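You operate a simulated robot arm through the tools that you are given. There is no shell and no other tool.

You run a simulated robot arm. Do the job below in one go: nothing can be reset, and whatever is moved stays where it is left.

TASK
Prove the module tester at 50 volts with the check block; switch off after.
Fine: block in the bay, guard over it, hold button down till it beeps.

It is judged by the outcome, as a careful person would: the job done as asked, and still so three seconds after it is handed in. It fails if anything else is knocked over, pushed out of place, dropped, spilled or broken.

THE ROBOT
A 7-joint arm with a fingered hand, fixed in place. Base frame: the origin is at the foot of the arm, x ahead of it, y to its left, z up. Lengths are in m, angles in degrees, forces in N, time in s.
Its first joint turns from -166.0 to 166.0 degrees. Payload 4 kg.
The TCP is the grasp point between the finger pads, 0.03 m short of the fingertips. In the tool frame z runs along the fingers and y along their closing line. The gripper opens to 0.104 m. The gripper's body begins 0.035 m behind the TCP. The gripper is a hand of 4 fingers: y runs from the thumb to the fingers, the wrist lies at [-0.015, -0.113, -0.19] in the tool frame, and closing takes about 1.5 s.
Orientation is that of the tool frame in the base frame, as a unit quaternion [w, x, y, z]. With the fingers straight down and the wrist toward the robot, the tool's x, y and z point along [0, 1, 0], [1, 0, 0] and [0, 0, -1] of the base frame.

THE INTERFACE
- The arm moves only by the tool servo_tool. Its argument "motion" is a list of rows, each a list of 7 numbers: the shift along the tool's x, y, z in m, then the turn, a rotation vector about the tool's x, y, z in degrees, then the closure, from 0 (fully open) to 1 (shut). In form: [[tx, ty, tz, wx, wy, wz, fingers], ...]. A call has 1 to 20 rows; each row is the pose to reach, as a shift and turn from the pose commanded when the call began, along the tool's axes at that moment. Each row takes 0.2 s and may step no farther than 0.05 m and 8.6 degrees from the row before; otherwise, or with a gripper value out of range, the whole call is refused. A pose out of reach is approached as far as the arm can. The call stops where the force on the tool passes 70 N (or 10 N more than at its start, if that is more) or the arm is blocked; 0.2 s more then pass. Each finger travels about 0.153 m/s and halts on what it meets, pressing with about 33 N; the grip force reading is that of the motor and also rises with nothing between the fingers. The clock runs only during rows and for 0.2 s after the last one: add rows that repeat a pose to give the fingers time. It gives the time, the measured TCP pose, the force on the tool (base axes), the opening and the grip force at its end, in the units of the frame above (readings bear some noise), with the torque about the TCP (base axes, N m) and any sound that the robot's microphone picked up, and new pictures: "pictures" is both (left out), scene, wrist or none.
- Cameras (640 x 400 px; columns grow to the right, rows downward): "scene" is fixed at [0.4001, 0.499, 1.5807]; the picture's right is [-0.82, -0.57, 0.00], its down [-0.46, 0.66, -0.60] and it looks along [0.34, -0.49, -0.80] (base axes); focal length 354 px, centre (320, 200). "wrist" rides on the gripper at [0.061, -0.092, -0.13] in the tool frame; the picture's right is [-0.81, 0.28, -0.52], its down [-0.53, -0.71, 0.46] and it looks along [-0.24, 0.64, 0.72] (tool axes); focal length 275 px, centre (320, 200). There is no depth. A picture from a camera that has moved, and an enlarged one, comes with that camera's place and axes in the base frame and with its lens.
- hand_shape(shape): the hand has 4 fingers and takes this shape, open, in about a second: jaw (thumb against the fingers, like two jaws); tri (thumb and two fingers); tip (a fingertip pinch); poke (one finger out to press); point (the index stretched); flat (the hand flat); cup (the hand cupped); fist (a fist). The gripper value then closes the fingers along that shape, each until it touches; the sizes above hold for jaw. It gives what a move gives, with no picture.
- close_up(camera, box): a new picture of the part [left, top, right, bottom] of that camera's present view, enlarged. No time passes.
- finish_job(): hands the job in; it is judged then, once.

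Places have to be worked out from the pictures, the camera data and where the tool is seen. Open the gripper and draw the arm clear of the work before you hand the job in, unless the task says otherwise.

The tools are called after "Request:" as a command line: name --pt "numbers of a row" for each row, then --argument value for the rest, lists and objects as JSON in quotes. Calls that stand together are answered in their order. servo_tool: Moves the arm, as the interface text tells. Its arguments: {"type":"object","properties":{"motion":{"type":"array"},"pictures":{"type":"string","enum":["both","scene","wrist","none"]}},"required":["motion"]} The other tools are called the same way: hand_shape (shape) gives the hand a shape; close_up (camera, box) takes an enlarged picture of a part of a camera's view; finish_job () hands the job in.

At the start:

```text
clock: 0.0
position: [0.4798, 0.074, 1.2008]
ee_rot: [0.0, 0.707, 0.707, 0.001]
force: [0.3, 0.2, -0.6]
ft_torque: [0.02, 0.01, 0.02]
width: 0.1035
grip_force: 0.1
shape: jaw
```

scene: 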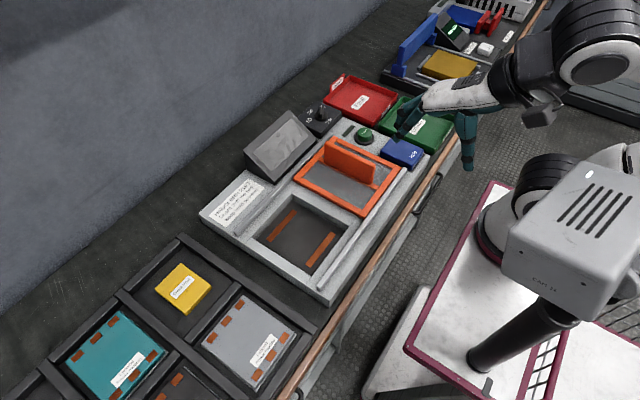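
wrist: 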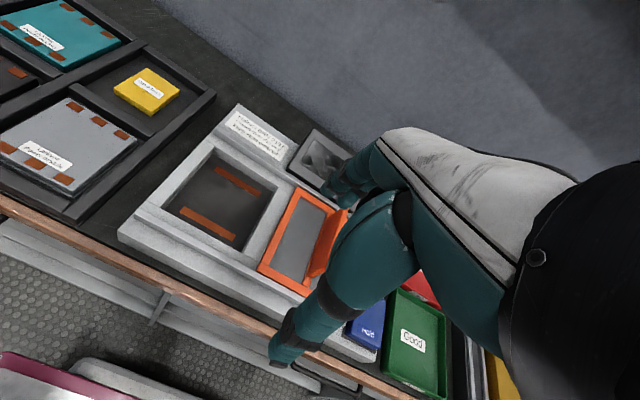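

I start by looking closely at the tester, the block tray and the labels before moving anything.

Request:
close_up --camera "scene" --box '[190, 80, 350, 180]'

Request:
close_up --camera "scene" --box '[300, 90, 460, 190]'

Request:
close_up --camera "scene" --box '[190, 160, 350, 260]'

Request:
close_up --camera "scene" --box '[0, 230, 320, 400]'

Request:
close_up --camera "scene" --box '[380, 0, 540, 100]'

Request:
close_up --camera "wrist" --box '[200, 90, 360, 190]'

```text
4.00 times, centred on (270, 130) of scene
camera zoom: at [0.4001, 0.499, 1.5807], right [-0.82, -0.57, 0.0], down [-0.46, 0.66, -0.6], along [0.34, -0.49, -0.8], focal length 1417 px, centre (520, 480)
```

zoom: 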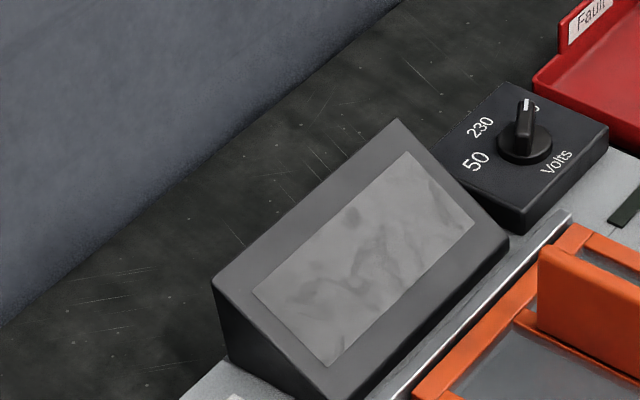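

```text
4.00 times, centred on (380, 140) of scene
camera zoom: at [0.4001, 0.499, 1.5807], right [-0.82, -0.57, 0.0], down [-0.46, 0.66, -0.6], along [0.34, -0.49, -0.8], focal length 1417 px, centre (80, 440)
```

zoom: 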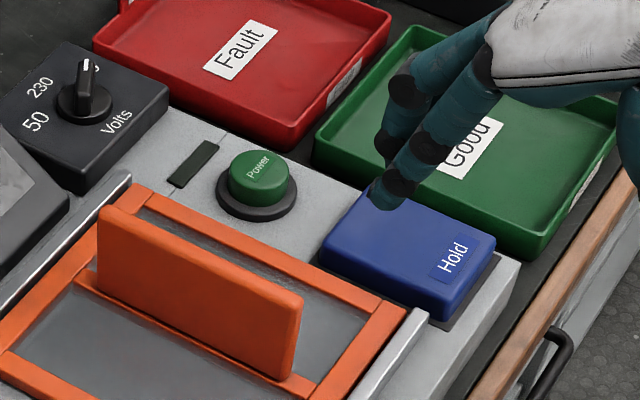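

```text
4.00 times, centred on (270, 210) of scene
camera zoom: at [0.4001, 0.499, 1.5807], right [-0.82, -0.57, 0.0], down [-0.46, 0.66, -0.6], along [0.34, -0.49, -0.8], focal length 1417 px, centre (520, 160)
```

zoom: 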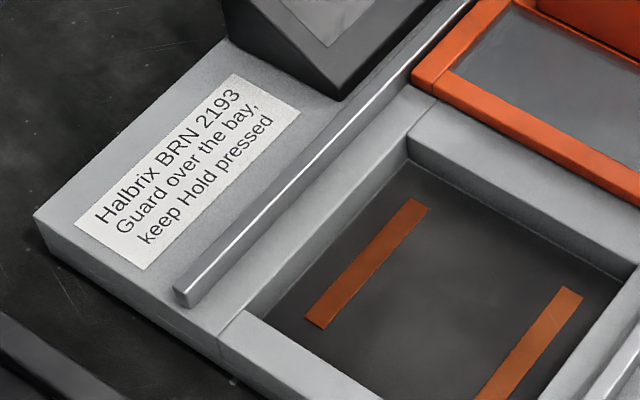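

```text
2.00 times, centred on (160, 315) of scene
camera zoom: at [0.4001, 0.499, 1.5807], right [-0.82, -0.57, 0.0], down [-0.46, 0.66, -0.6], along [0.34, -0.49, -0.8], focal length 708 px, centre (640, -30)
```

zoom: 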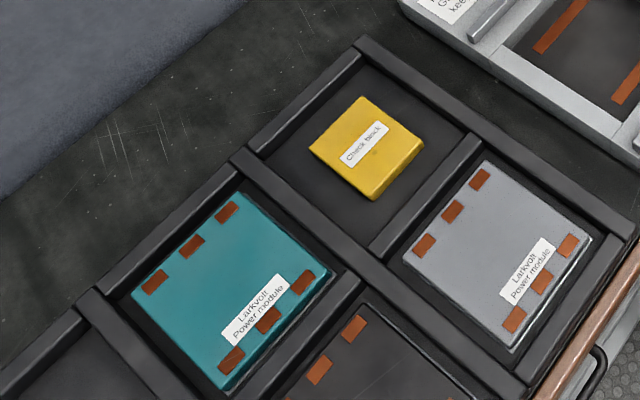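

```text
4.00 times, centred on (460, 50) of scene
camera zoom: at [0.4001, 0.499, 1.5807], right [-0.82, -0.57, 0.0], down [-0.46, 0.66, -0.6], along [0.34, -0.49, -0.8], focal length 1417 px, centre (-240, 800)
```

zoom: 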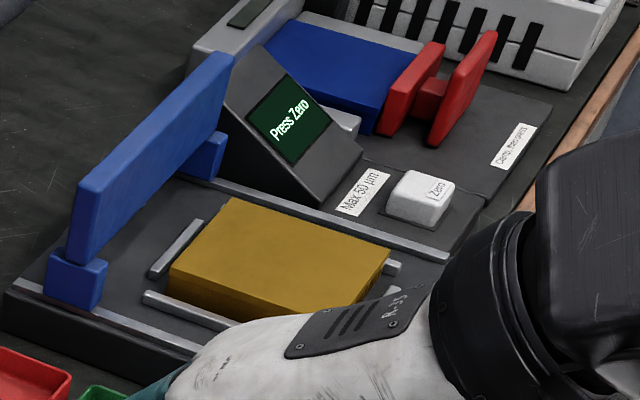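

```text
4.00 times, centred on (280, 140) of wrist
camera zoom: at [0.3883, 0.1355, 1.3304], right [0.28, -0.81, 0.52], down [-0.71, -0.53, -0.46], along [0.64, -0.24, -0.72], focal length 1101 px, centre (480, 440)
```

zoom: 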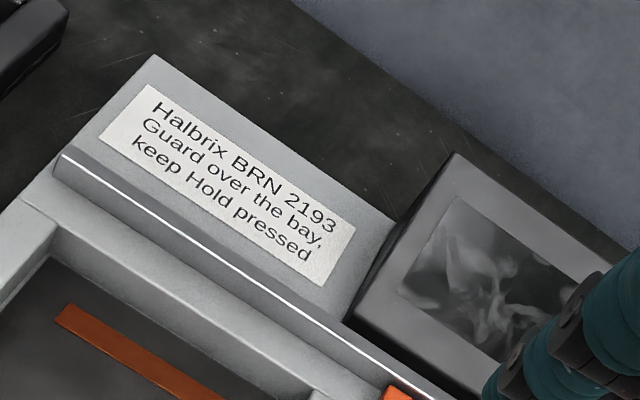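

The tester is off (blank screen) and has a Volts knob, a Power button, a Hold button and an orange sliding guard. I zoom in further on the knob, the block and the guard to work out where they are.

Request:
close_up --camera "scene" --box '[296, 92, 352, 127]'

Request:
close_up --camera "scene" --box '[288, 130, 416, 210]'

Request:
close_up --camera "scene" --box '[120, 230, 248, 310]'

Request:
close_up --camera "scene" --box '[230, 190, 390, 290]'

Request:
close_up --camera "wrist" --box '[120, 100, 280, 200]'

Request:
close_up --camera "wrist" --box '[90, 40, 218, 120]'

Request:
close_up --camera "wrist" --box '[230, 170, 390, 270]'

```text
11.43 times, centred on (324, 110) of scene
camera zoom: at [0.4001, 0.499, 1.5807], right [-0.82, -0.57, 0.0], down [-0.46, 0.66, -0.6], along [0.34, -0.49, -0.8], focal length 4048 px, centre (274, 1234)
```

zoom: 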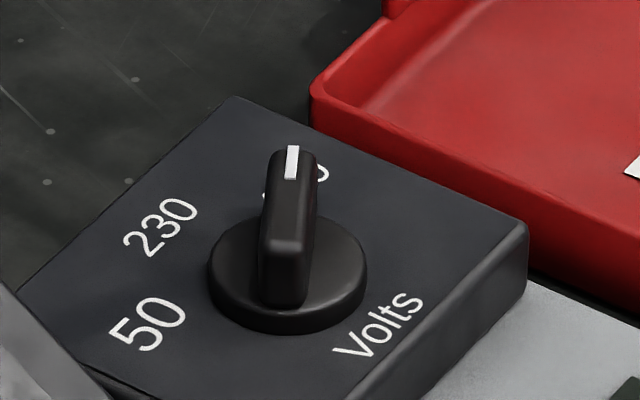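

```text
5.00 times, centred on (352, 170) of scene
camera zoom: at [0.4001, 0.499, 1.5807], right [-0.82, -0.57, 0.0], down [-0.46, 0.66, -0.6], along [0.34, -0.49, -0.8], focal length 1771 px, centre (160, 350)
```

zoom: 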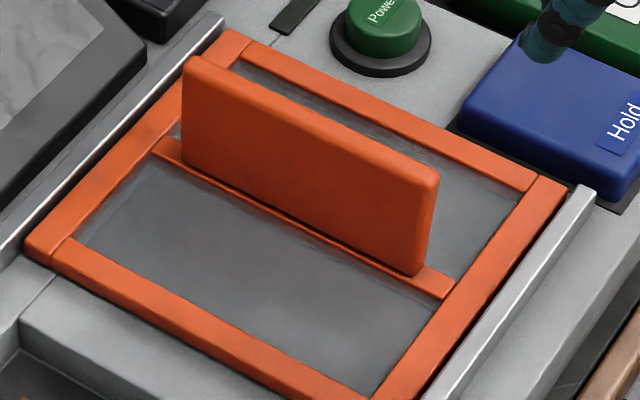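

```text
5.00 times, centred on (184, 270) of scene
camera zoom: at [0.4001, 0.499, 1.5807], right [-0.82, -0.57, 0.0], down [-0.46, 0.66, -0.6], along [0.34, -0.49, -0.8], focal length 1771 px, centre (1000, -150)
```

zoom: 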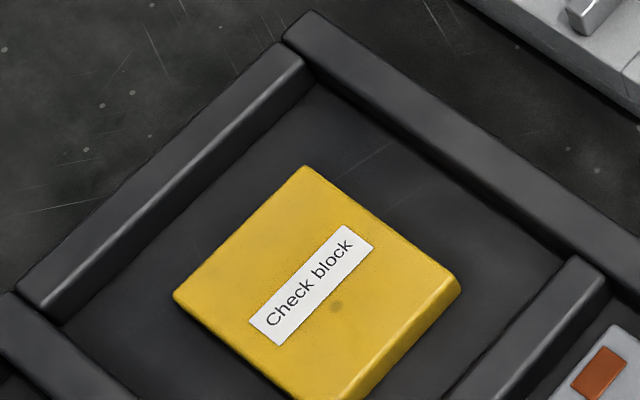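

```text
4.00 times, centred on (310, 240) of scene
camera zoom: at [0.4001, 0.499, 1.5807], right [-0.82, -0.57, 0.0], down [-0.46, 0.66, -0.6], along [0.34, -0.49, -0.8], focal length 1417 px, centre (360, 40)
```

zoom: 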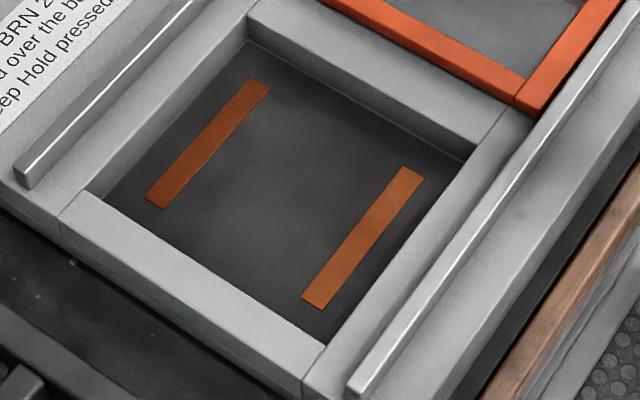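

```text
4.00 times, centred on (200, 150) of wrist
camera zoom: at [0.3883, 0.1355, 1.3304], right [0.28, -0.81, 0.52], down [-0.71, -0.53, -0.46], along [0.64, -0.24, -0.72], focal length 1101 px, centre (800, 400)
```

zoom: 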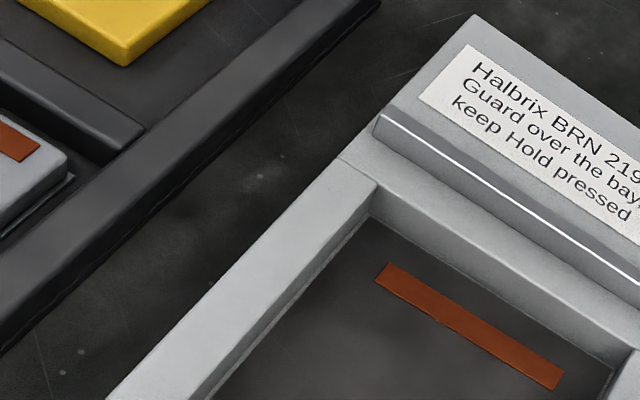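

```text
5.00 times, centred on (154, 80) of wrist
camera zoom: at [0.3883, 0.1355, 1.3304], right [0.28, -0.81, 0.52], down [-0.71, -0.53, -0.46], along [0.64, -0.24, -0.72], focal length 1376 px, centre (1150, 800)
```

zoom: 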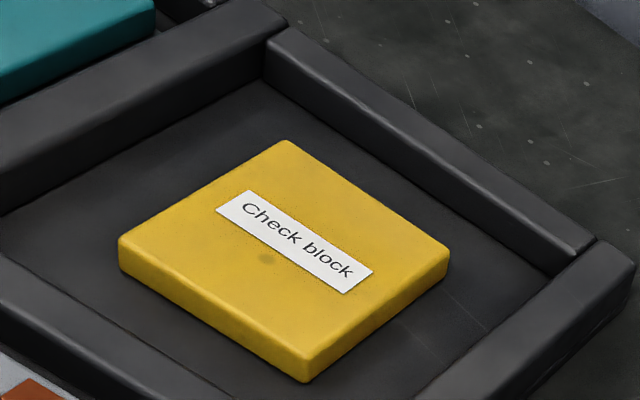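

```text
4.00 times, centred on (310, 220) of wrist
camera zoom: at [0.3883, 0.1355, 1.3304], right [0.28, -0.81, 0.52], down [-0.71, -0.53, -0.46], along [0.64, -0.24, -0.72], focal length 1101 px, centre (360, 120)
```

zoom: 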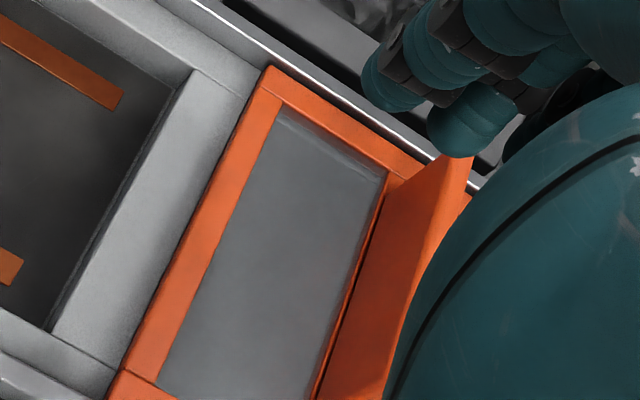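

The panel surface triangulates to about z 0.855, the bay centre to about (0.69, 0.158), and the check block to about (0.832, 0.412) with its top at z≈0.83. I first swing the hand above the block at a safe height, turning it so the fingers close along base y.

Request:
servo_tool --pt "0.028 0.029 0.0125 0 0 -7.5 0" --pt "0.056 0.059 0.025 0 0 -15 0" --pt "0.085 0.088 0.0375 0 0 -22.5 0" --pt "0.113 0.117 0.05 0 0 -30 0" --pt "0.141 0.147 0.0625 0 0 -37.5 0" --pt "0.169 0.176 0.075 0 0 -45 0" --pt "0.197 0.205 0.0875 0 0 -52.5 0" --pt "0.225 0.235 0.1 0 0 -60 0" --pt "0.254 0.264 0.1125 0 0 -67.5 0" --pt "0.282 0.293 0.125 0 0 -75 0" --pt "0.31 0.323 0.1375 0 0 -82.5 0" --pt "0.338 0.352 0.15 0 0 -90 0" --pt "0.338 0.352 0.15 0 0 -90 0"

```text
clock: 2.8
position: [0.8328, 0.412, 1.0478]
ee_rot: [0.0, -0.001, 1.0, -0.001]
force: [0.5, 1.2, 0.0]
ft_torque: [-0.02, 0.0, 0.02]
width: 0.1036
grip_force: 0.0
shape: jaw
camera wrist: at [0.7721, 0.3212, 1.1776], right [0.81, 0.28, 0.52], down [0.53, -0.71, -0.46], along [0.24, 0.64, -0.72], focal length 275 px, centre (320, 200)
```

scene: 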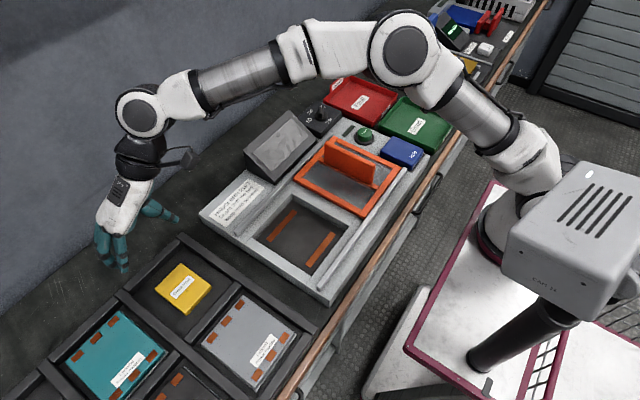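
wrist: 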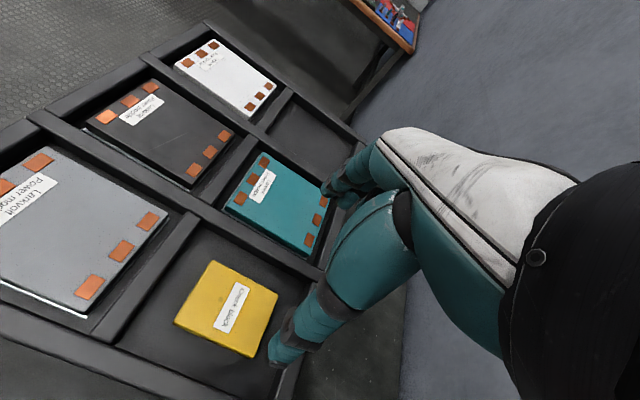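

The hand is above the block and the scene camera now has a clear view. I zoom in on the block from the wrist camera and on the tester from the scene camera to refine positions.

Request:
close_up --camera "wrist" --box '[150, 240, 310, 340]'

Request:
close_up --camera "wrist" --box '[150, 275, 310, 375]'

Request:
close_up --camera "scene" --box '[130, 240, 258, 320]'

Request:
close_up --camera "scene" --box '[330, 100, 458, 180]'

Request:
close_up --camera "scene" --box '[80, 190, 208, 270]'

```text
4.00 times, centred on (230, 290) of wrist
camera zoom: at [0.7721, 0.3212, 1.1776], right [0.81, 0.28, 0.52], down [0.53, -0.71, -0.46], along [0.24, 0.64, -0.72], focal length 1101 px, centre (680, -160)
```

zoom: 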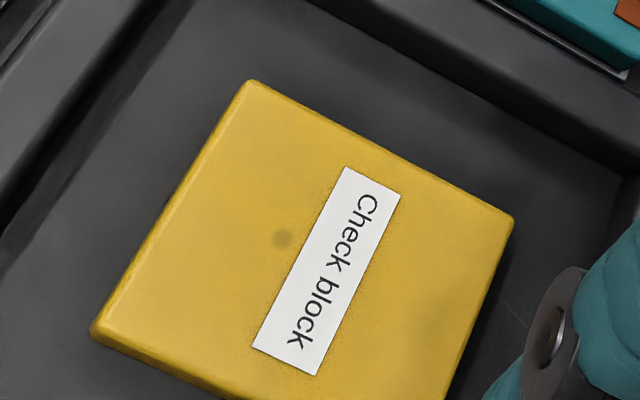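

```text
4.00 times, centred on (230, 325) of wrist
camera zoom: at [0.7721, 0.3212, 1.1776], right [0.81, 0.28, 0.52], down [0.53, -0.71, -0.46], along [0.24, 0.64, -0.72], focal length 1101 px, centre (680, -300)
```

zoom: 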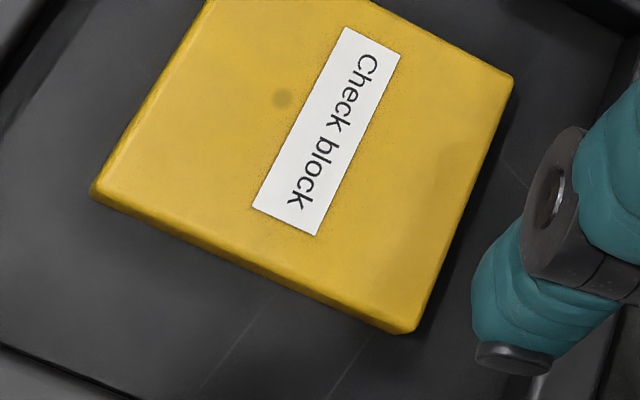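

```text
5.00 times, centred on (194, 280) of scene
camera zoom: at [0.4001, 0.499, 1.5807], right [-0.82, -0.57, 0.0], down [-0.46, 0.66, -0.6], along [0.34, -0.49, -0.8], focal length 1771 px, centre (950, -200)
```

zoom: 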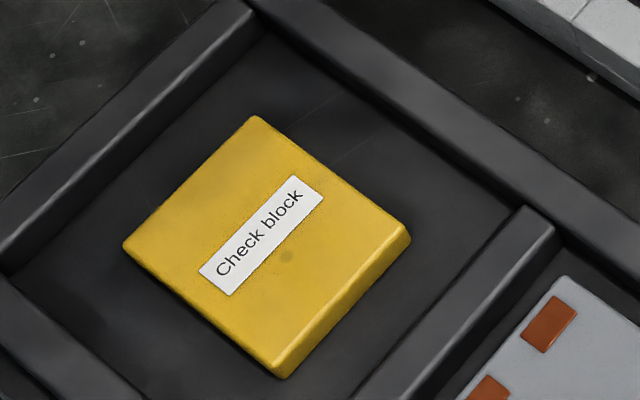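

```text
5.00 times, centred on (394, 140) of scene
camera zoom: at [0.4001, 0.499, 1.5807], right [-0.82, -0.57, 0.0], down [-0.46, 0.66, -0.6], along [0.34, -0.49, -0.8], focal length 1771 px, centre (-50, 500)
```

zoom: 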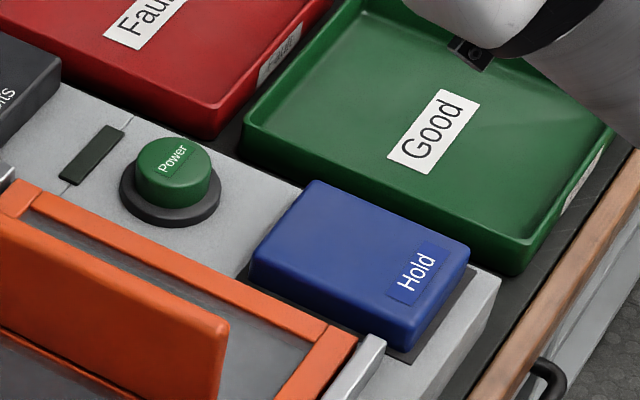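

```text
5.00 times, centred on (144, 230) of scene
camera zoom: at [0.4001, 0.499, 1.5807], right [-0.82, -0.57, 0.0], down [-0.46, 0.66, -0.6], along [0.34, -0.49, -0.8], focal length 1771 px, centre (1200, 50)
```

zoom: 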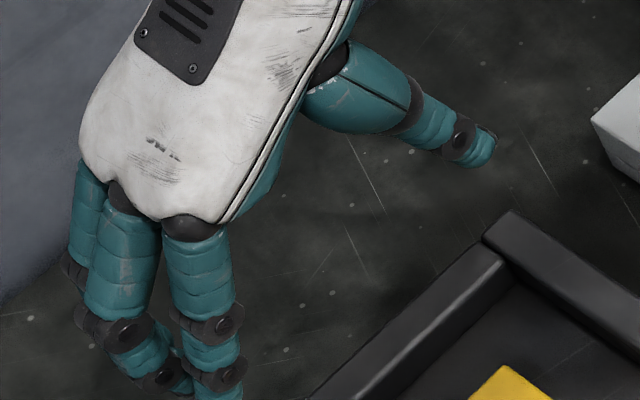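

The block spans x≈0.785–0.880 and y≈0.372–0.448, with its top near z 0.83, so the hand is nearly centred over it. I lower to z≈0.90 with the fingers slightly closed and check the clearance.

Request:
servo_tool --pt "0 -0.001 0.04 0 0 0 0.08" --pt "0 -0.002 0.08 0 0 0 0.08" --pt "0 -0.002 0.115 0 0 0 0.08" --pt "0 -0.002 0.148 0 0 0 0.08" --pt "0 -0.002 0.148 0 0 0 0.08"

```text
clock: 4.0
position: [0.8308, 0.4111, 0.9023]
ee_rot: [-0.001, -0.001, 1.0, 0.0]
force: [-0.1, 0.1, 0.6]
ft_torque: [-0.02, 0.0, 0.03]
width: 0.0957
grip_force: 0.0
shape: jaw
camera wrist: at [0.7702, 0.3194, 1.0326], right [0.81, 0.28, 0.52], down [0.53, -0.71, -0.46], along [0.24, 0.64, -0.72], focal length 275 px, centre (320, 200)
```

scene: 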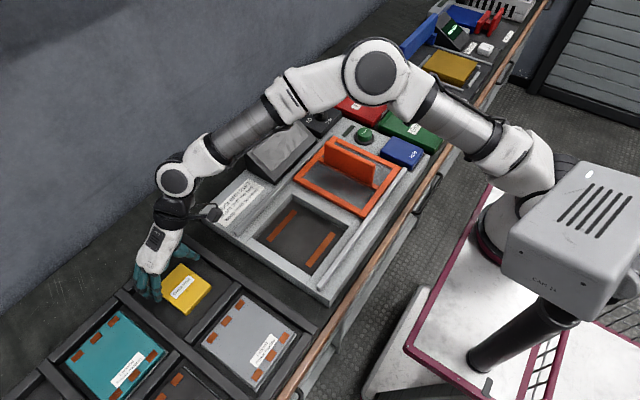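
wrist: 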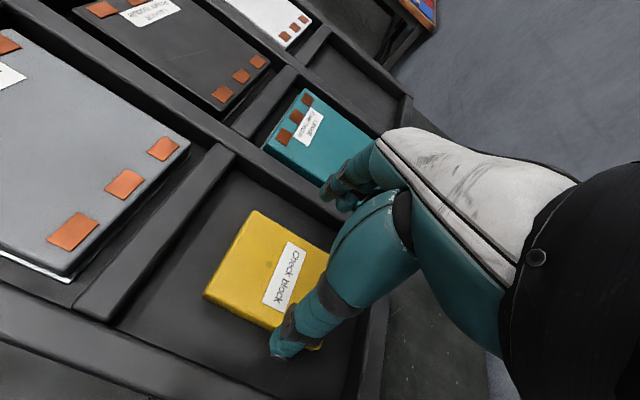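

I check the finger and block alignment in close-ups before going down into the compartment.

Request:
close_up --camera "scene" --box '[110, 220, 238, 300]'

Request:
close_up --camera "wrist" --box '[190, 150, 430, 370]'

```text
5.00 times, centred on (174, 260) of scene
camera zoom: at [0.4001, 0.499, 1.5807], right [-0.82, -0.57, 0.0], down [-0.46, 0.66, -0.6], along [0.34, -0.49, -0.8], focal length 1771 px, centre (1050, -100)
```

zoom: 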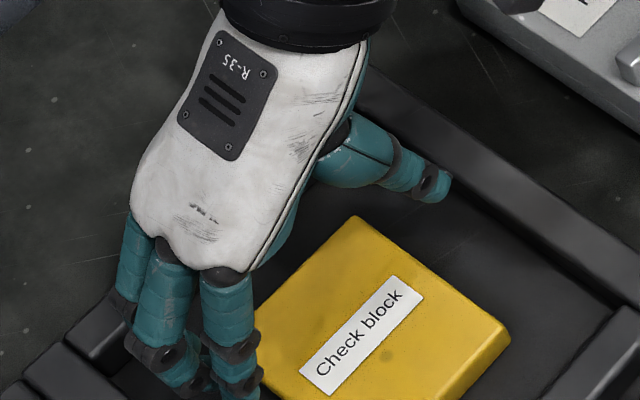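

```text
1.82 times, centred on (310, 260) of wrist
camera zoom: at [0.7702, 0.3194, 1.0326], right [0.81, 0.28, 0.52], down [0.53, -0.71, -0.46], along [0.24, 0.64, -0.72], focal length 500 px, centre (338, 91)
```

zoom: 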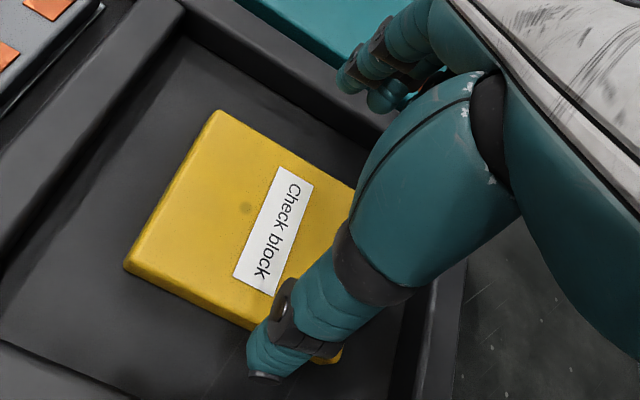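

The thumb lines up with the front finger and the other two fingers lie toward +x, so I shift about 6 mm toward −x and lower until the fingertips are beside the block.

Request:
servo_tool --pt "0.005 -0.001 0.02 0 0 0 0.08" --pt "0.006 -0.001 0.035 0 0 0 0.08" --pt "0.006 -0.001 0.045 0 0 0 0.08" --pt "0.006 -0.001 0.054 0 0 0 0.08" --pt "0.006 -0.001 0.054 0 0 0 0.08"

```text
clock: 5.2
position: [0.8254, 0.411, 0.8488]
ee_rot: [0.0, 0.0, 1.0, 0.0]
force: [0.1, -0.2, 0.2]
ft_torque: [0.0, 0.0, 0.0]
width: 0.0957
grip_force: 0.1
shape: jaw
camera wrist: at [0.765, 0.3189, 0.9788], right [0.81, 0.28, 0.52], down [0.53, -0.71, -0.46], along [0.24, 0.64, -0.72], focal length 275 px, centre (320, 200)
```

scene: 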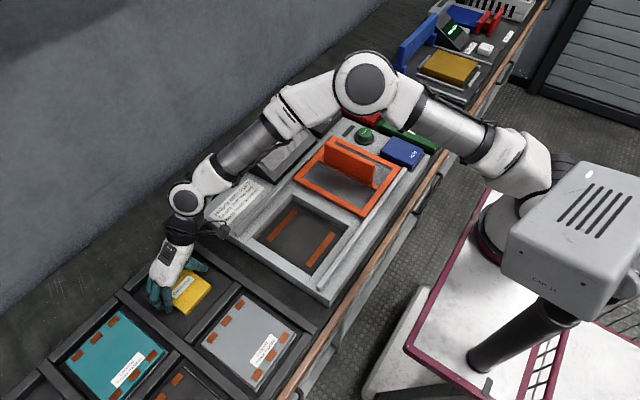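
wrist: 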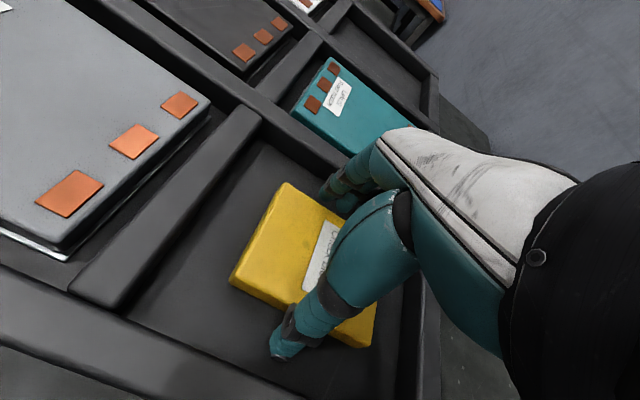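

Request:
close_up --camera "scene" --box '[130, 240, 242, 310]'

Request:
close_up --camera "wrist" --box '[220, 160, 420, 370]'

```text
5.71 times, centred on (186, 275) of scene
camera zoom: at [0.4001, 0.499, 1.5807], right [-0.82, -0.57, 0.0], down [-0.46, 0.66, -0.6], along [0.34, -0.49, -0.8], focal length 2024 px, centre (1086, -229)
```

zoom: 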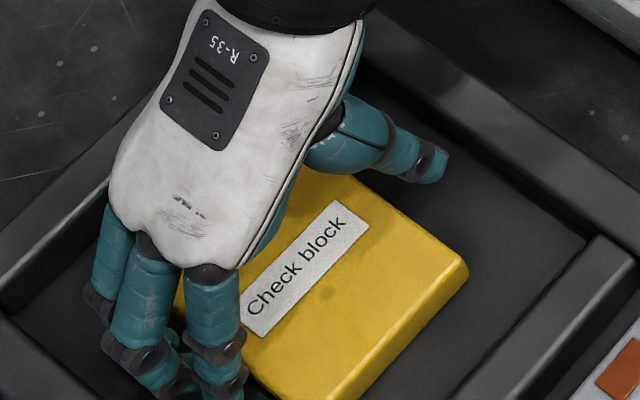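

```text
1.90 times, centred on (320, 265) of wrist
camera zoom: at [0.765, 0.3189, 0.9788], right [0.81, 0.28, 0.52], down [0.53, -0.71, -0.46], along [0.24, 0.64, -0.72], focal length 524 px, centre (320, 76)
```

zoom: 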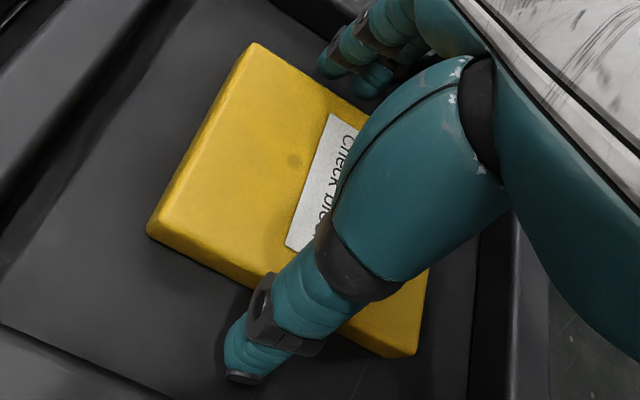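

Thumb and fingers straddle the block well. I go 5 mm lower and close to grip it.

Request:
servo_tool --pt "0 0 0.005 0 0 0 0.08" --pt "0 0 0.005 0 0 0 0.2" --pt "0 0 0.005 0 0 0 0.35" --pt "0 0 0.005 0 0 0 0.5" --pt "0 0 0.005 0 0 0 0.5" --pt "0 0 0.005 0 0 0 0.5" --pt "0 0 0.005 0 0 0 0.5" --pt "0 0 0.005 0 0 0 0.5"

```text
clock: 7.0
position: [0.8258, 0.4103, 0.8423]
ee_rot: [-0.001, 0.001, 1.0, 0.0]
force: [-0.1, -1.0, 0.1]
ft_torque: [-0.04, 0.0, -0.01]
width: 0.0738
grip_force: 32.5
shape: jaw
camera wrist: at [0.7654, 0.3186, 0.9732], right [0.81, 0.28, 0.52], down [0.53, -0.71, -0.46], along [0.24, 0.64, -0.72], focal length 275 px, centre (320, 200)
```

scene: 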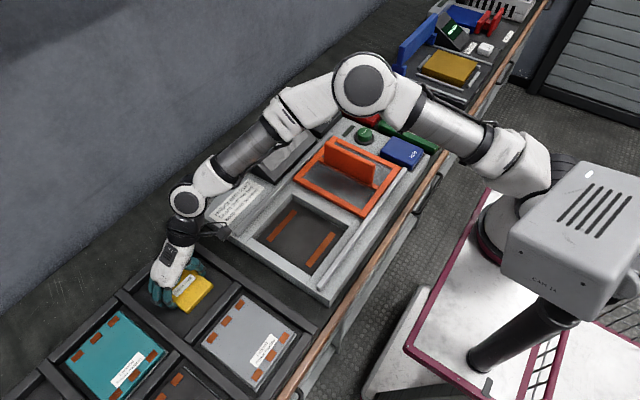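
wrist: 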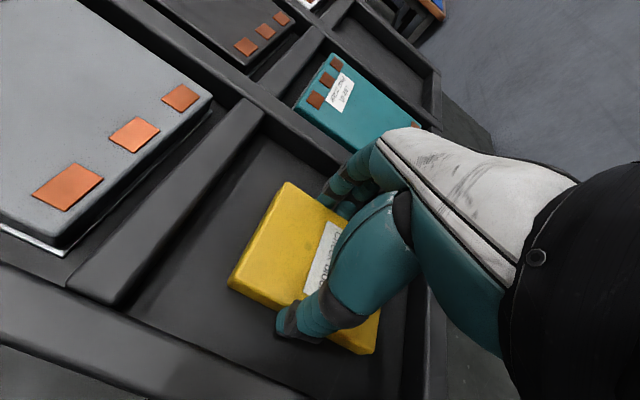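

The grip is firm at width 0.074 m, matching the block. I lift it 10 cm and check it stays in the hand.

Request:
servo_tool --pt "0 0 -0.02 0 0 0 0.5" --pt "0 0 -0.05 0 0 0 0.5" --pt "0 0 -0.08 0 0 0 0.5" --pt "0 0 -0.11 0 0 0 0.5" --pt "0 0 -0.13 0 0 0 0.5" --pt "0 0 -0.13 0 0 0 0.5"

```text
clock: 8.4
position: [0.8241, 0.4105, 0.9743]
ee_rot: [0.001, 0.0, 1.0, -0.001]
force: [-1.2, -0.2, -2.4]
ft_torque: [0.0, -0.02, -0.02]
width: 0.0736
grip_force: 32.9
shape: jaw
camera wrist: at [0.7636, 0.319, 1.1045], right [0.81, 0.28, 0.52], down [0.53, -0.71, -0.46], along [0.24, 0.64, -0.72], focal length 275 px, centre (320, 200)
```

scene: 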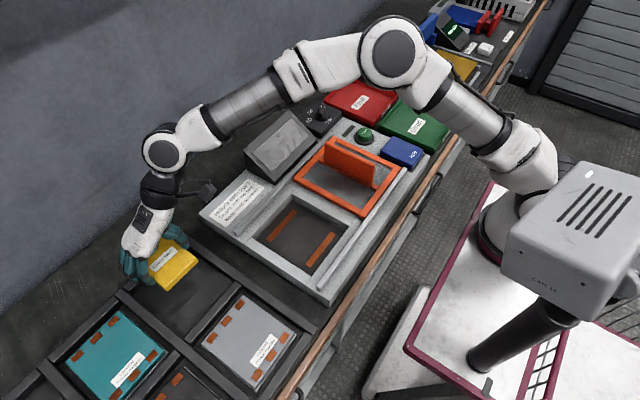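
wrist: 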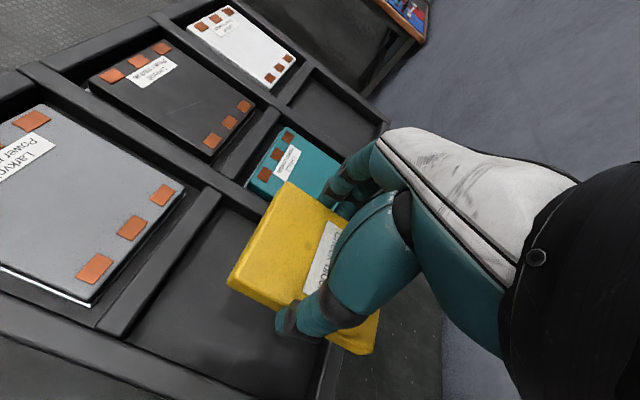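

The block is held securely (about 0.24 kg). I carry it at this height to above the bay, with TCP target about (0.685, 0.158) so that the block is centred at about (0.692, 0.158).

Request:
servo_tool --pt "0.02 -0.036 0 0 0 0 0.5" --pt "0.04 -0.072 0 0 0 0 0.5" --pt "0.06 -0.108 0 0 0 0 0.5" --pt "0.08 -0.144 0 0 0 0 0.5" --pt "0.1 -0.18 0 0 0 0 0.5" --pt "0.12 -0.216 0 0 0 0 0.5" --pt "0.139 -0.252 0 0 0 0 0.5" --pt "0.139 -0.252 0.03 0 0 0 0.5" --pt "0.139 -0.252 0.05 0 0 0 0.5" --pt "0.139 -0.252 0.05 0 0 0 0.5"

```text
clock: 10.6
position: [0.685, 0.1591, 0.9236]
ee_rot: [0.0, 0.001, 1.0, 0.0]
force: [0.1, 0.1, -3.8]
ft_torque: [-0.02, 0.04, 0.03]
width: 0.074
grip_force: 33.4
shape: jaw
camera wrist: at [0.6248, 0.0669, 1.0525], right [0.81, 0.28, 0.52], down [0.53, -0.71, -0.46], along [0.24, 0.64, -0.72], focal length 275 px, centre (320, 200)
```

scene: 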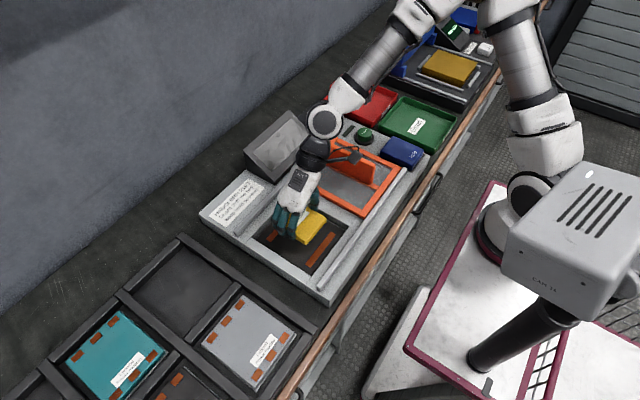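
wrist: 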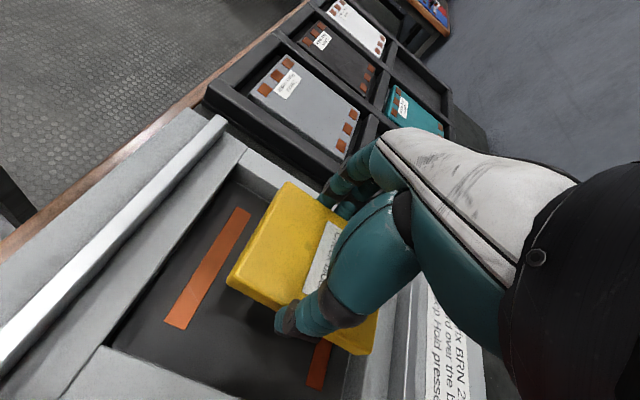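

Everything lines up: the block hangs between the two contact strips inside the bay outline. I lower in stages, watching the vertical force for floor contact.

Request:
servo_tool --pt "0 0 0.02 0 0 0 0.5" --pt "0 0 0.035 0 0 0 0.5" --pt "0 0 0.045 0 0 0 0.5" --pt "0 0 0.053 0 0 0 0.5" --pt "0 0 0.053 0 0 0 0.5"

```text
clock: 11.8
position: [0.6861, 0.1572, 0.871]
ee_rot: [0.0, 0.0, 1.0, -0.001]
force: [-0.7, 0.1, -3.4]
ft_torque: [-0.02, 0.0, -0.01]
width: 0.0738
grip_force: 33.7
shape: jaw
camera wrist: at [0.6266, 0.0655, 1.0003], right [0.81, 0.28, 0.52], down [0.53, -0.71, -0.46], along [0.24, 0.64, -0.72], focal length 275 px, centre (320, 200)
```

scene: 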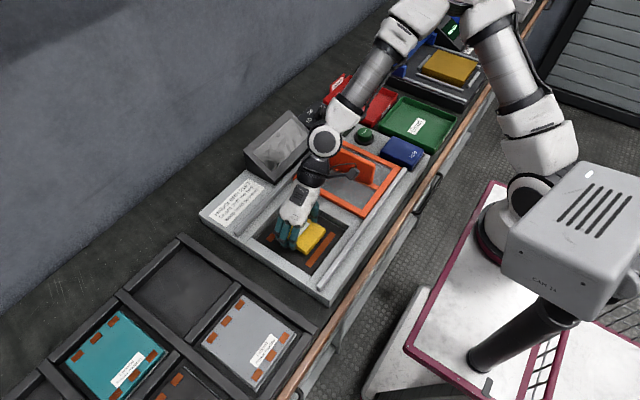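
wrist: 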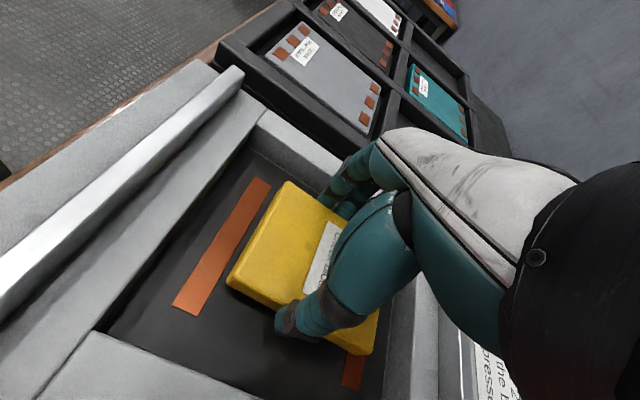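

No contact yet (only the block's weight). I continue in small steps.

Request:
servo_tool --pt "0 0 0.002 0 0 0 0.5" --pt "0 0 0.004 0 0 0 0.5" --pt "0 0 0.004 0 0 0 0.5" --pictures "none"

```text
clock: 12.6
position: [0.6877, 0.1578, 0.8679]
ee_rot: [0.0, 0.0, 1.0, 0.0]
force: [0.7, 0.8, -3.1]
ft_torque: [0.02, 0.06, -0.01]
width: 0.0739
grip_force: 33.3
shape: jaw
```

Request:
servo_tool --pt "0 0 0.002 0 0 0 0.5" --pt "0 0 0.004 0 0 0 0.5" --pt "0 0 0.004 0 0 0 0.5" --pictures "none"

```text
clock: 13.4
position: [0.6873, 0.1569, 0.8635]
ee_rot: [0.0, 0.0, 1.0, -0.001]
force: [-0.2, -1.1, -4.0]
ft_torque: [0.04, 0.02, 0.01]
width: 0.074
grip_force: 33.0
shape: jaw
```

Still hanging free at z≈0.8635, so I take another few millimetres.

Request:
servo_tool --pt "0 0 0.002 0 0 0 0.5" --pt "0 0 0.003 0 0 0 0.5" --pt "0 0 0.003 0 0 0 0.5" --pictures "wrist"

```text
clock: 14.2
position: [0.6868, 0.1566, 0.8596]
ee_rot: [0.0, 0.001, 1.0, 0.0]
force: [-0.6, -0.4, -2.6]
ft_torque: [0.0, 0.04, 0.01]
width: 0.0739
grip_force: 33.3
shape: jaw
camera wrist: at [0.6259, 0.0651, 0.9887], right [0.81, 0.28, 0.52], down [0.53, -0.71, -0.46], along [0.24, 0.64, -0.72], focal length 275 px, centre (320, 200)
```

wrist: 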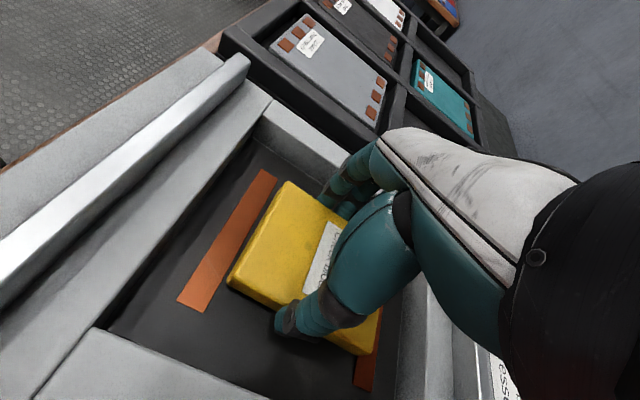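

No floor contact yet; I keep lowering a few millimetres at a time.

Request:
servo_tool --pt "0 0 0.002 0 0 0 0.5" --pt "0 0 0.004 0 0 0 0.5" --pt "0 0 0.004 0 0 0 0.5" --pictures "none"

```text
clock: 15.0
position: [0.6854, 0.1558, 0.8557]
ee_rot: [0.0, 0.0, 1.0, 0.0]
force: [-0.4, 0.4, -3.8]
ft_torque: [-0.02, 0.03, 0.02]
width: 0.0736
grip_force: 33.0
shape: jaw
```

Request:
servo_tool --pt "0 0 0.002 0 0 0 0.5" --pt "0 0 0.004 0 0 0 0.5" --pt "0 0 0.004 0 0 0 0.5" --pictures "both"

```text
clock: 15.8
position: [0.685, 0.1578, 0.8521]
ee_rot: [0.002, 0.0, 1.0, 0.001]
force: [1.4, -2.8, 17.1]
ft_torque: [-0.2, -0.05, 0.02]
width: 0.073
grip_force: 33.0
shape: jaw
camera wrist: at [0.6252, 0.066, 0.9818], right [0.81, 0.27, 0.52], down [0.53, -0.71, -0.46], along [0.25, 0.65, -0.72], focal length 275 px, centre (320, 200)
```

scene: 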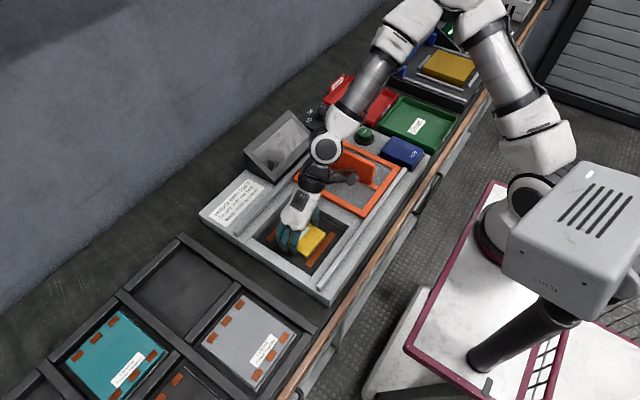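
wrist: 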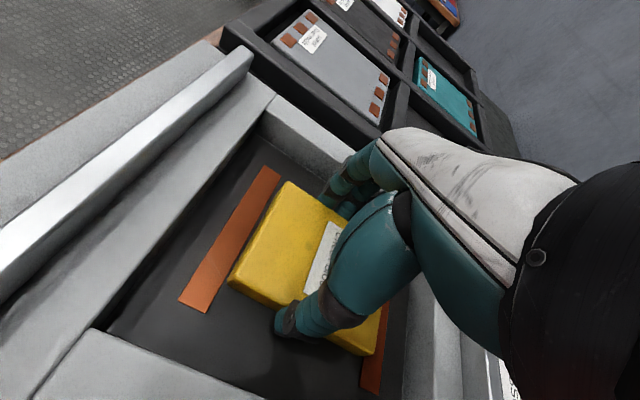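

The block touched the bay floor (17 N up). I ease up 1.5 mm, open the fingers gently, and lift straight up.

Request:
servo_tool --pt "0 0 -0.0015 0 0 0 0.5" --pt "0 0 -0.0015 0 0 0 0.35" --pt "0 0 -0.0015 0 0 0 0.2" --pt "0 0 -0.0015 0 0 0 0.1" --pt "0 0 -0.0015 0 0 0 0.08" --pt "0 0 -0.0015 0 0 0 0.08" --pictures "both"

```text
clock: 17.2
position: [0.6855, 0.1578, 0.8532]
ee_rot: [0.0, 0.0, 1.0, 0.0]
force: [-0.3, -0.1, 0.3]
ft_torque: [-0.02, 0.02, 0.0]
width: 0.0959
grip_force: 0.1
shape: jaw
camera wrist: at [0.6255, 0.0659, 0.9827], right [0.81, 0.28, 0.52], down [0.53, -0.71, -0.46], along [0.24, 0.64, -0.72], focal length 275 px, centre (320, 200)
```

scene: 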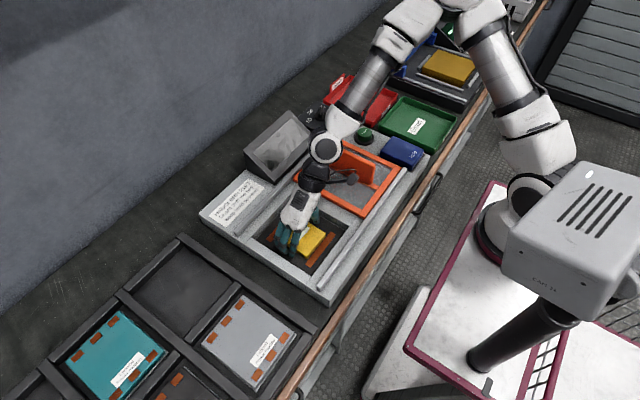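
wrist: 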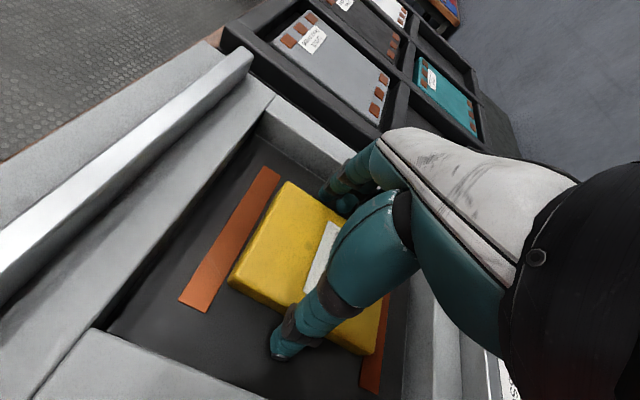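

The block is released flat in the bay. I rise straight up 15 cm to clear everything, then look again.

Request:
servo_tool --pt "0 0 -0.02 0 0 0 0.08" --pt "0 0 -0.05 0 0 0 0.08" --pt "0 0 -0.09 0 0 0 0.08" --pt "0 0 -0.13 0 0 0 0.08" --pt "0 0 -0.17 0 0 0 0.08" --pt "0 0 -0.2 0 0 0 0.08" --pt "0 0 -0.2 0 0 0 0.08" --pictures "both"

```text
clock: 18.8
position: [0.6881, 0.1565, 1.0532]
ee_rot: [-0.001, 0.001, 1.0, 0.0]
force: [1.0, -0.2, -0.2]
ft_torque: [0.02, -0.03, -0.03]
width: 0.0954
grip_force: 0.0
shape: jaw
camera wrist: at [0.6269, 0.0651, 1.183], right [0.81, 0.28, 0.52], down [0.53, -0.71, -0.46], along [0.24, 0.64, -0.72], focal length 275 px, centre (320, 200)
```

scene: 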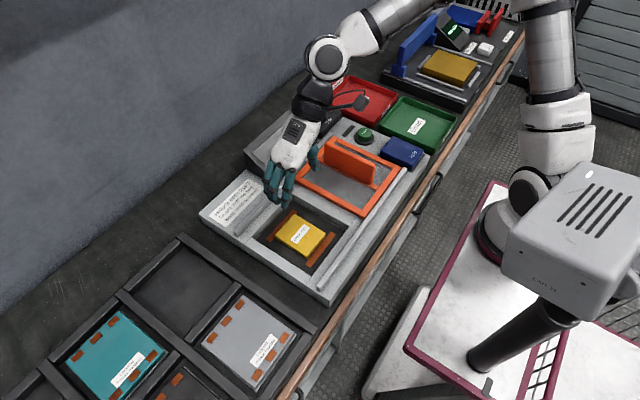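
wrist: 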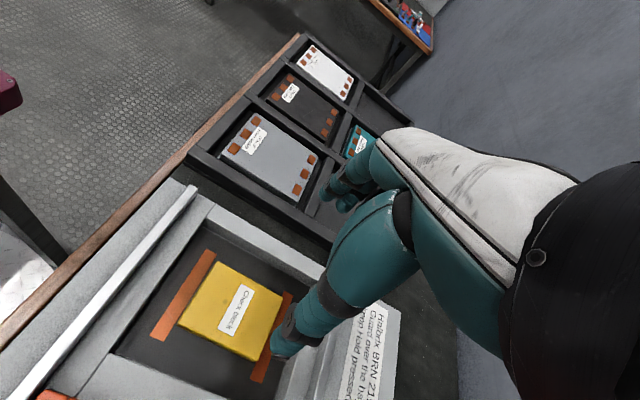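

The check block sits squarely between the contacts. Next is the guard: its handle plate runs along x at about y −0.06, with its top near z 0.94, so I bring the open hand above it in the same orientation.

Request:
servo_tool --pt "-0.002 -0.04 0 0 0 0 0.0" --pt "-0.004 -0.08 0 0 0 0 0.0" --pt "-0.006 -0.12 0 0 0 0 0.0" --pt "-0.008 -0.16 0 0 0 0 0.0" --pt "-0.01 -0.2 0 0 0 0 0.0" --pt "-0.01 -0.221 0 0 0 0 0.0" --pt "-0.01 -0.221 0 0 0 0 0.0" --pictures "both"

```text
clock: 20.4
position: [0.6955, -0.0644, 1.0525]
ee_rot: [0.001, 0.0, 1.0, 0.0]
force: [0.0, -0.6, -0.1]
ft_torque: [-0.02, 0.01, -0.01]
width: 0.1039
grip_force: 0.1
shape: jaw
camera wrist: at [0.6355, -0.1555, 1.1817], right [0.81, 0.28, 0.52], down [0.53, -0.71, -0.46], along [0.24, 0.64, -0.72], focal length 275 px, centre (320, 200)
```

scene: 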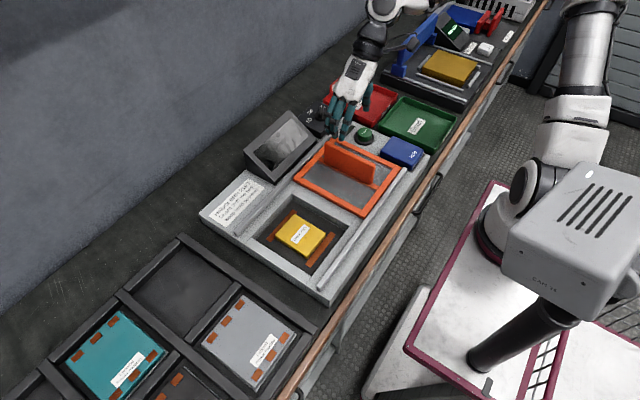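
wrist: 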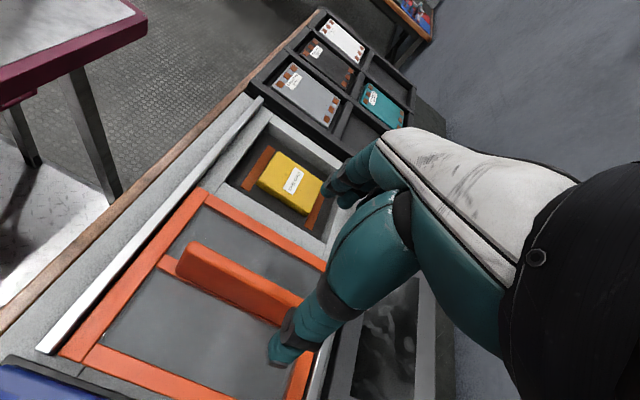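

The handle plate is directly under the hand (y≈−0.06, near end x≈0.62). I lower so the fingers straddle it with the tips well above the guard window.

Request:
servo_tool --pt "0 0 0.03 0 0 0 0.0" --pt "0 0 0.06 0 0 0 0.0" --pt "0 0 0.09 0 0 0 0.0" --pt "0 0 0.11 0 0 0 0.0" --pt "0 0 0.124 0 0 0 0.0" --pt "0 0 0.124 0 0 0 0.0" --pictures "both"

```text
clock: 21.8
position: [0.6972, -0.0635, 0.926]
ee_rot: [0.0, 0.001, 1.0, 0.0]
force: [-0.1, -0.6, -0.1]
ft_torque: [0.0, 0.01, 0.04]
width: 0.1037
grip_force: 0.1
shape: jaw
camera wrist: at [0.6359, -0.1552, 1.0564], right [0.81, 0.28, 0.52], down [0.53, -0.71, -0.46], along [0.24, 0.64, -0.72], focal length 275 px, centre (320, 200)
```

scene: 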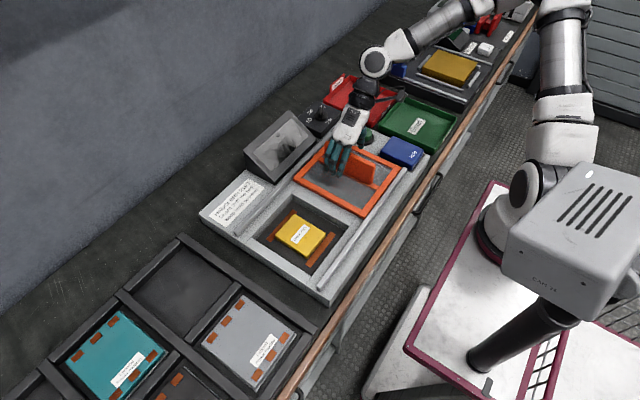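
wrist: 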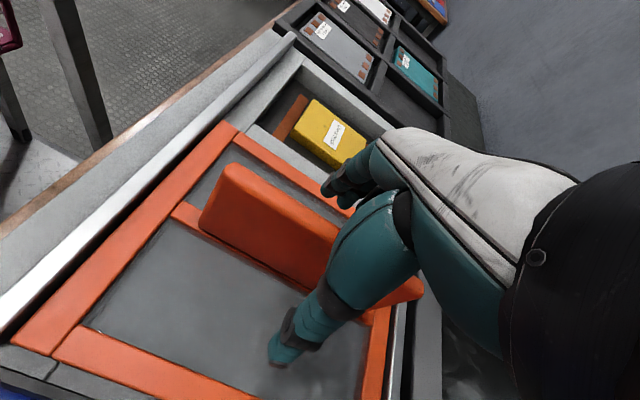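

The plate lies between thumb and fingers. I close on it fully.

Request:
servo_tool --pt "0 0 0 0 0 0 0.25" --pt "0 0 0 0 0 0 0.5" --pt "0 0 0 0 0 0 0.75" --pt "0 0 0 0 0 0 1.0" --pt "0 0 0 0 0 0 1.0" --pt "0 0 0 0 0 0 1.0" --pt "0 0 0 0 0 0 1.0" --pt "0 0 0 0 0 0 1.0" --pictures "both"

```text
clock: 23.6
position: [0.6963, -0.0632, 0.9265]
ee_rot: [0.0, -0.001, 1.0, -0.001]
force: [-0.2, -0.6, -4.3]
ft_torque: [-0.01, 0.03, 0.13]
width: 0.0089
grip_force: 32.5
shape: jaw
camera wrist: at [0.636, -0.1553, 1.0565], right [0.81, 0.28, 0.52], down [0.53, -0.71, -0.46], along [0.24, 0.64, -0.72], focal length 275 px, centre (320, 200)
```

scene: 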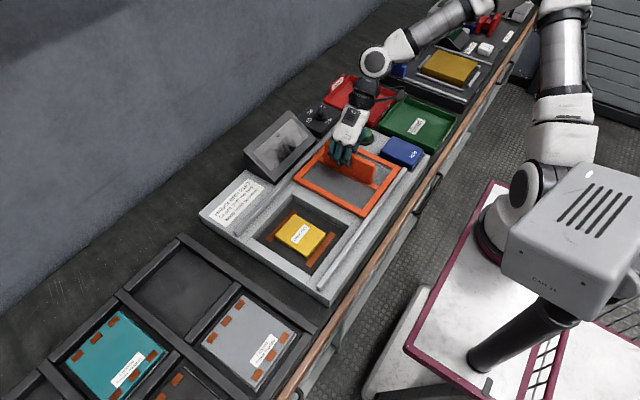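
wrist: 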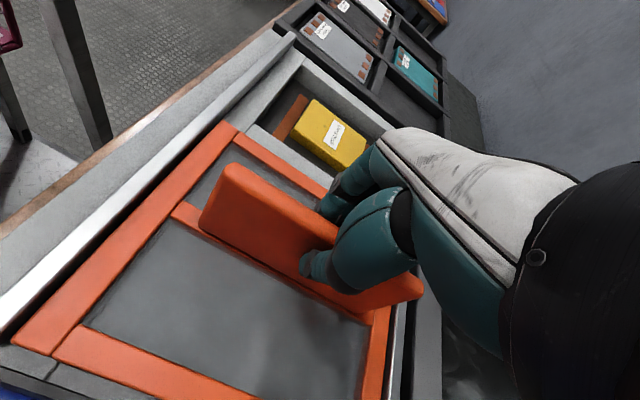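

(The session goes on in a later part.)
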